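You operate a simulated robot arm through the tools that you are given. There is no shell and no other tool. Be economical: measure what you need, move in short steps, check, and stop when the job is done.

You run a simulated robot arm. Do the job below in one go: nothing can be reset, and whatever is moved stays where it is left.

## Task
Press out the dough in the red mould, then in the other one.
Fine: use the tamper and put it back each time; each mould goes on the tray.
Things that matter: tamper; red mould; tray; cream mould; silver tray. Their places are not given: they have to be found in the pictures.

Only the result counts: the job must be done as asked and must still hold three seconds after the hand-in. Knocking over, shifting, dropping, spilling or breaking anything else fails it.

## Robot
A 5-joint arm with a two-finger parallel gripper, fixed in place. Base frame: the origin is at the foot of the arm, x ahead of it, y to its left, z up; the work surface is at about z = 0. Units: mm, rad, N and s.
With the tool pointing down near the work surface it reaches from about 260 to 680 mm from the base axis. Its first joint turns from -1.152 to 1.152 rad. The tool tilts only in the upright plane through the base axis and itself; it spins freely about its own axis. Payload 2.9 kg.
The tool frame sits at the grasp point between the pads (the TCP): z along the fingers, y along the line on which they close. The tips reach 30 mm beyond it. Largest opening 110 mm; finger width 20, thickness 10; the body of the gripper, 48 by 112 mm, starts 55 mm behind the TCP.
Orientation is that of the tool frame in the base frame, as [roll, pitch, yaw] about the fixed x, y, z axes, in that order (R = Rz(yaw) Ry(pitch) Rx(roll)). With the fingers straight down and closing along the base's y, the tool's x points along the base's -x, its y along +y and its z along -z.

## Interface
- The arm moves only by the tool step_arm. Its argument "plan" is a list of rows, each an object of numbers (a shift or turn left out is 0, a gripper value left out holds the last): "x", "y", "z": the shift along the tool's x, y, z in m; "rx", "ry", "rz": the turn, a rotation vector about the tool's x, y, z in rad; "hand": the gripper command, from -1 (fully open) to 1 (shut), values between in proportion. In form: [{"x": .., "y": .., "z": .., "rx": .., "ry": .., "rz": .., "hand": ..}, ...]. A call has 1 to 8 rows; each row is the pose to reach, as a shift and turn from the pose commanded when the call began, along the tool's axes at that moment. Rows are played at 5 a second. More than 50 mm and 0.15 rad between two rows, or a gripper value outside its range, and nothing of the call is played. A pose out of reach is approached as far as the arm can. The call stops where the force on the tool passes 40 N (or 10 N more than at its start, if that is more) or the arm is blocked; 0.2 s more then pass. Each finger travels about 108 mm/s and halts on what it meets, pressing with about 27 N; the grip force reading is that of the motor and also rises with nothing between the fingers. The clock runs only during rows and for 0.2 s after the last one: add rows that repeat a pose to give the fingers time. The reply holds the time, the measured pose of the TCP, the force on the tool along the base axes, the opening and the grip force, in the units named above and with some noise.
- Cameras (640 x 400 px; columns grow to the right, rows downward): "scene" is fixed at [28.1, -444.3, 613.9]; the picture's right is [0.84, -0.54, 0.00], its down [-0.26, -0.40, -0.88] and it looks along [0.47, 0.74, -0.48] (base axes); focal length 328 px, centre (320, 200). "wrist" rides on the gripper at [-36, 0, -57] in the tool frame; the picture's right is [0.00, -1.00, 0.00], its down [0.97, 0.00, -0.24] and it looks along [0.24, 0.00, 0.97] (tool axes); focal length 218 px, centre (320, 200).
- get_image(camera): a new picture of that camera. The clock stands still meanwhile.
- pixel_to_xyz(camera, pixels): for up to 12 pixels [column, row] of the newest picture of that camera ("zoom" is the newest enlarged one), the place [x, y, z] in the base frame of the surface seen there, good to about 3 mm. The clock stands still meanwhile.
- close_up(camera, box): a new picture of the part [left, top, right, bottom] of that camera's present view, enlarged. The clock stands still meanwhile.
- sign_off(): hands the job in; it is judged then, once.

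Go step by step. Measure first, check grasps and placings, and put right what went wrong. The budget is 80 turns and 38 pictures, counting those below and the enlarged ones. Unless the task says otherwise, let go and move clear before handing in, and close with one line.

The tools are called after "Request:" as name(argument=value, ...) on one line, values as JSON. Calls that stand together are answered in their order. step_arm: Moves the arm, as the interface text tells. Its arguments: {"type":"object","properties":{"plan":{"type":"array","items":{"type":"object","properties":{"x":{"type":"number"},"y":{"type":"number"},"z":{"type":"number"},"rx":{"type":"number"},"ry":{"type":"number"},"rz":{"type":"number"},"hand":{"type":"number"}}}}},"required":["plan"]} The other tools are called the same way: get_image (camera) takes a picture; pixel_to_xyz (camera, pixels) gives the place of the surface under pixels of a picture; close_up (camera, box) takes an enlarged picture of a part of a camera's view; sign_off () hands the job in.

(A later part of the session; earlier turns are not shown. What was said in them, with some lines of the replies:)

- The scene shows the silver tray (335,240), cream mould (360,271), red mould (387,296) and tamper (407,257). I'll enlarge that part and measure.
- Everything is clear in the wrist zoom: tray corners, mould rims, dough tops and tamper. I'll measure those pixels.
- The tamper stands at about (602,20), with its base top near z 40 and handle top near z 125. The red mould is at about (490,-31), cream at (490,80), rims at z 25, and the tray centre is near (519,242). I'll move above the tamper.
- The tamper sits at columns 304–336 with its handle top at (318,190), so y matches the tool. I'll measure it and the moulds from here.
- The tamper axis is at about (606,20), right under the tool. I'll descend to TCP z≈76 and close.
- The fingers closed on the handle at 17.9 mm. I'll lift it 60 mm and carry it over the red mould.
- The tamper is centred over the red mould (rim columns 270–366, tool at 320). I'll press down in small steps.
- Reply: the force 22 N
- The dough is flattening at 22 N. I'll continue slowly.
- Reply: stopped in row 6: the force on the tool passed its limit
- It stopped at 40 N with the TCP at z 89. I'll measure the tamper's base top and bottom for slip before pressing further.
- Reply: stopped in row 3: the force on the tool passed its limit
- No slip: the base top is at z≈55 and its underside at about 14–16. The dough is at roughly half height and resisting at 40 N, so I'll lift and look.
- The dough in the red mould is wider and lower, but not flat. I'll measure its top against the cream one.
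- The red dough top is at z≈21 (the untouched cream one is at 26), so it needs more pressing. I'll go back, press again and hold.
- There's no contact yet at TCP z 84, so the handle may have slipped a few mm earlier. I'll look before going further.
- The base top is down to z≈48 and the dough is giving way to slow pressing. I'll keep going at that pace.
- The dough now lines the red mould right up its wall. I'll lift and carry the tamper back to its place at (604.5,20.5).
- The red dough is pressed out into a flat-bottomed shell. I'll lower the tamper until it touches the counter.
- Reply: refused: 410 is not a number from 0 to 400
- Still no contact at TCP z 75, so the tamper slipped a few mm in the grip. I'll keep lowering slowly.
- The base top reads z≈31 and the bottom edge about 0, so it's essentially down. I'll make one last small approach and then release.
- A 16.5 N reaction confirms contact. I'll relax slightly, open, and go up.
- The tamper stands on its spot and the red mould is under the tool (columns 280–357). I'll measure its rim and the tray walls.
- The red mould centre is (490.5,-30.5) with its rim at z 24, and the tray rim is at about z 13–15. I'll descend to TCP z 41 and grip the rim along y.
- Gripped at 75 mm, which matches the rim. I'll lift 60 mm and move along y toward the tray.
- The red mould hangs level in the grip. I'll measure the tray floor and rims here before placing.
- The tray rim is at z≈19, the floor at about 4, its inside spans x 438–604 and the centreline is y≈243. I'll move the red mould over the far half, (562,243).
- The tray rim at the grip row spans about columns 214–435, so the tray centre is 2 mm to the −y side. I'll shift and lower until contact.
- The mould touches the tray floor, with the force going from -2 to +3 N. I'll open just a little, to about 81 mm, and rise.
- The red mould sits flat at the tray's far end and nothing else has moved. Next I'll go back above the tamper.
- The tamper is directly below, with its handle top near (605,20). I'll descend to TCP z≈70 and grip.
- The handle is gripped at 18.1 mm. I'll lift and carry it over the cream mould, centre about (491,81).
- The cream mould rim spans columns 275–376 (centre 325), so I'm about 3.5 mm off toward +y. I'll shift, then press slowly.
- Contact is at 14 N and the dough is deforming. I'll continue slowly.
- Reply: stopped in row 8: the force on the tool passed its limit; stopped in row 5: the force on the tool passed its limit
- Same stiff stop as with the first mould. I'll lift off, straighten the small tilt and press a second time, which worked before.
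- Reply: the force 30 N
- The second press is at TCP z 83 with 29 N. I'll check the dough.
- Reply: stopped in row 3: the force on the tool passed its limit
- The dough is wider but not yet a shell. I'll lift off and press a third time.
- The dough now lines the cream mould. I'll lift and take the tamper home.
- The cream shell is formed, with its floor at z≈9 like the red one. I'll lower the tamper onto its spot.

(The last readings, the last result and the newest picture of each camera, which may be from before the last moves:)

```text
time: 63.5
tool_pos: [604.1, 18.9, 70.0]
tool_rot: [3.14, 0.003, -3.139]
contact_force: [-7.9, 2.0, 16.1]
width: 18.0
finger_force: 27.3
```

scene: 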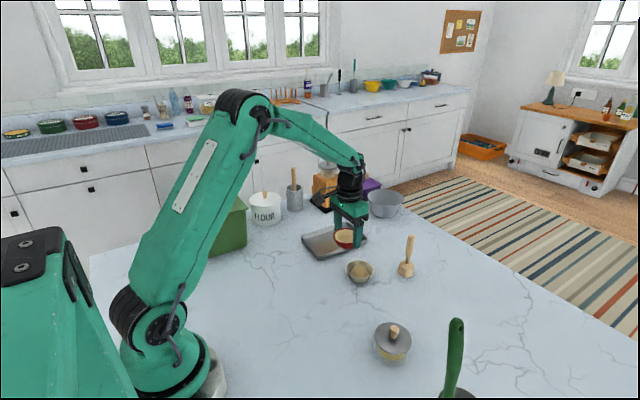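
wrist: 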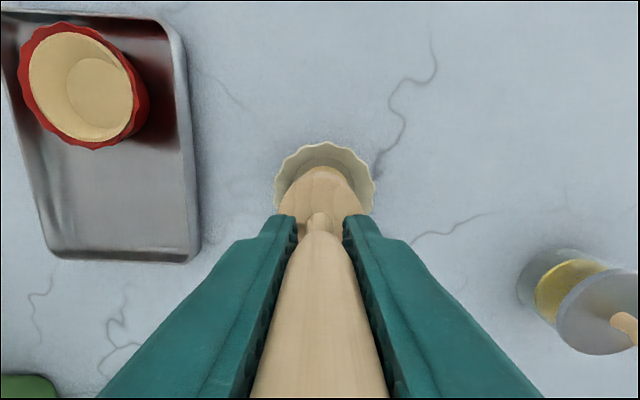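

The counter is touched at 16 N. I'll relax, open, go up and over the cream mould.

Request:
step_arm(plan=[{"z": -0.0013}, {"z": -0.0013, "hand": -1}, {"z": -0.0013}, {"z": -0.0013}, {"z": -0.0013}])

Request:
step_arm(plan=[{"z": -0.04, "hand": -1}, {"z": -0.08}, {"z": -0.11}, {"z": -0.11, "x": 0.037, "y": 0.02}, {"z": -0.11, "x": 0.075, "y": 0.04}, {"z": -0.11, "x": 0.113, "y": 0.06}, {"z": -0.11, "x": 0.113, "y": 0.06}])

Request:
get_image(camera="wrist")

Request:
pixel_to_xyz(camera="wrist", pixels=[[318, 148], [318, 216], [286, 182], [352, 182], [320, 180]])

```text
time: 64.7
tool_pos: [604.6, 17.4, 69.7]
tool_rot: [3.141, 0.0, 3.141]
contact_force: [-1.9, 0.4, 12.6]
width: 110.1
finger_force: 0.1
```

```text
time: 66.3
tool_pos: [490.3, 80.2, 178.5]
tool_rot: [-3.14, -0.001, 3.141]
contact_force: [0.6, 1.0, 0.4]
width: 110.2
finger_force: 0.1
```

```text
6 pictures are left
```

wrist: 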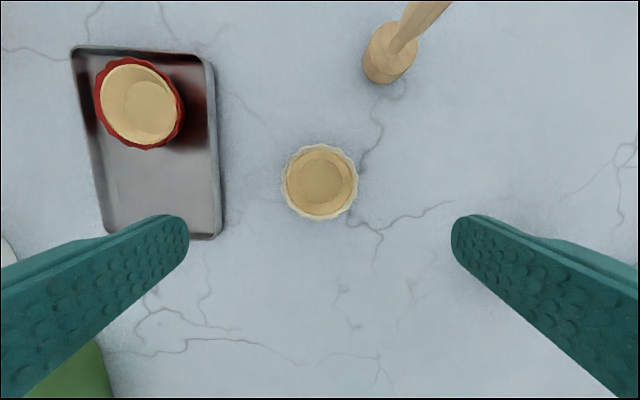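

```text
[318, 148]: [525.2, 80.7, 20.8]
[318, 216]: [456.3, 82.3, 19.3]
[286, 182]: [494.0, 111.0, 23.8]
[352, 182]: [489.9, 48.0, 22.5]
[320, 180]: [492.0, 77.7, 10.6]
```

The tamper stands upright at home and the cream mould is centred under the tool (columns 281–358). I'll descend and grip it.

Request:
step_arm(plan=[{"z": 0.04, "hand": -1}, {"z": 0.08}, {"z": 0.12}, {"z": 0.138}, {"z": 0.138}])

Request:
step_arm(plan=[{"hand": -0.2}, {"hand": 0.1}, {"hand": 0.3}, {"hand": 0.35}, {"hand": 0.4}, {"hand": 0.6}, {"hand": 1}, {"hand": 1}])

```text
time: 67.5
tool_pos: [491.6, 79.3, 40.9]
tool_rot: [-3.141, -0.002, -3.14]
contact_force: [-0.2, 0.1, 0.0]
width: 110.2
finger_force: 0.2
```

```text
time: 69.3
tool_pos: [490.8, 80.9, 41.1]
tool_rot: [3.141, -0.001, 3.141]
contact_force: [-0.2, 0.6, 0.4]
width: 74.8
finger_force: 26.6
```

Gripped at 74.8 mm. I'll lift and carry it over the tray's near half, (478.5,244.5).

Request:
step_arm(plan=[{"z": -0.035}, {"z": -0.07}, {"z": -0.07, "y": 0.042, "x": 0.004}, {"z": -0.07, "y": 0.084, "x": 0.008}, {"z": -0.07, "y": 0.126, "x": 0.0125}, {"z": -0.07, "y": 0.1645, "x": 0.0125}, {"z": -0.035, "y": 0.1645, "x": 0.0125}, {"z": -0.035, "y": 0.1645, "x": 0.0125}])

Request:
get_image(camera="wrist")

Request:
close_up(camera="scene", box=[280, 180, 440, 280])

```text
time: 71.1
tool_pos: [477.1, 243.7, 77.2]
tool_rot: [-3.141, -0.001, 3.141]
contact_force: [0.2, 0.5, -1.9]
width: 75.1
finger_force: 27.2
```

```text
5 pictures are left
```

wrist: 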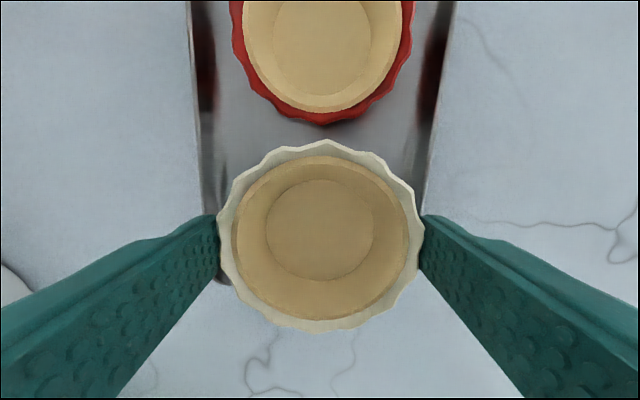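

```text
4.00 times, centred on (360, 230) of scene
```

zoom: 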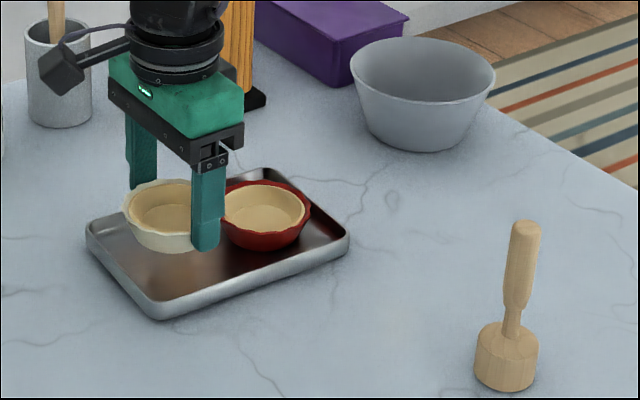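

The tray rim at the grip row spans about columns 205–424, so I'll shift 2.5 mm toward +y and lower until contact.

Request:
step_arm(plan=[{"y": 0.0025, "z": 0.015}, {"y": 0.0025, "z": 0.025}, {"y": 0.0025, "z": 0.028}, {"y": 0.0025, "z": 0.029}, {"y": 0.0025, "z": 0.03}, {"y": 0.0025, "z": 0.031}])

Request:
step_arm(plan=[{"z": 0.0007}, {"z": 0.0014}])

```text
time: 72.5
tool_pos: [478.1, 245.9, 45.7]
tool_rot: [-3.141, 0.0, 3.142]
contact_force: [0.4, 0.1, -1.8]
width: 74.9
finger_force: 26.9
```

```text
time: 73.1
tool_pos: [479.2, 245.7, 46.2]
tool_rot: [3.141, 0.0, -3.141]
contact_force: [-2.3, 0.8, 4.2]
width: 74.9
finger_force: 26.5
```

Contact on the tray floor, with the force going from -1.8 to +4.2 N. I'll open slightly, rise and look.

Request:
step_arm(plan=[{"hand": -0.42}, {"hand": -0.46}, {"hand": -0.47}, {"hand": -0.47}])

Request:
step_arm(plan=[{"z": -0.01}, {"z": -0.025}, {"z": -0.06}, {"z": -0.1, "hand": -1}, {"z": -0.14}, {"z": -0.18}, {"z": -0.18}])

Request:
get_image(camera="wrist")

Request:
get_image(camera="scene")

```text
time: 74.1
tool_pos: [479.1, 244.3, 44.2]
tool_rot: [3.141, -0.002, 3.141]
contact_force: [-0.4, -0.4, 0.0]
width: 80.9
finger_force: 0.1
```

```text
time: 75.7
tool_pos: [480.4, 245.4, 224.0]
tool_rot: [-3.141, -0.003, 3.141]
contact_force: [0.6, -0.4, 0.1]
width: 110.0
finger_force: 0.2
```

```text
3 pictures are left
```

wrist: 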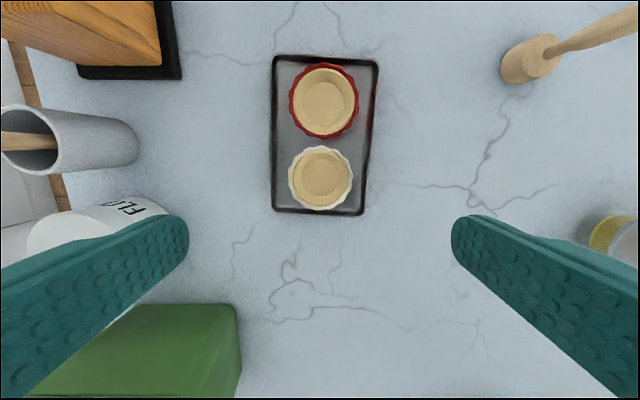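

```text
2 pictures are left
```

scene: 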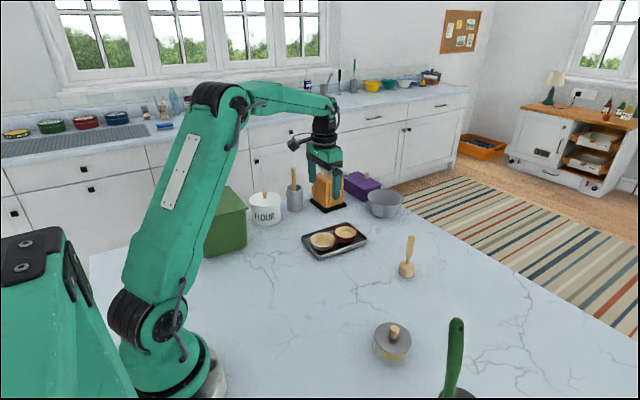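

Both moulds sit flat on the tray with their dough pressed out, at (325,100) and (320,178) in the wrist view. The tamper stands at its place and the arm is clear, so I'm handing in.

Request:
sign_off()

```text
The job is handed in.
```

The dough is pressed out in the red mould, then in the cream one; both moulds are on the silver tray, and the tamper went back to within about 2 mm of its place after each.
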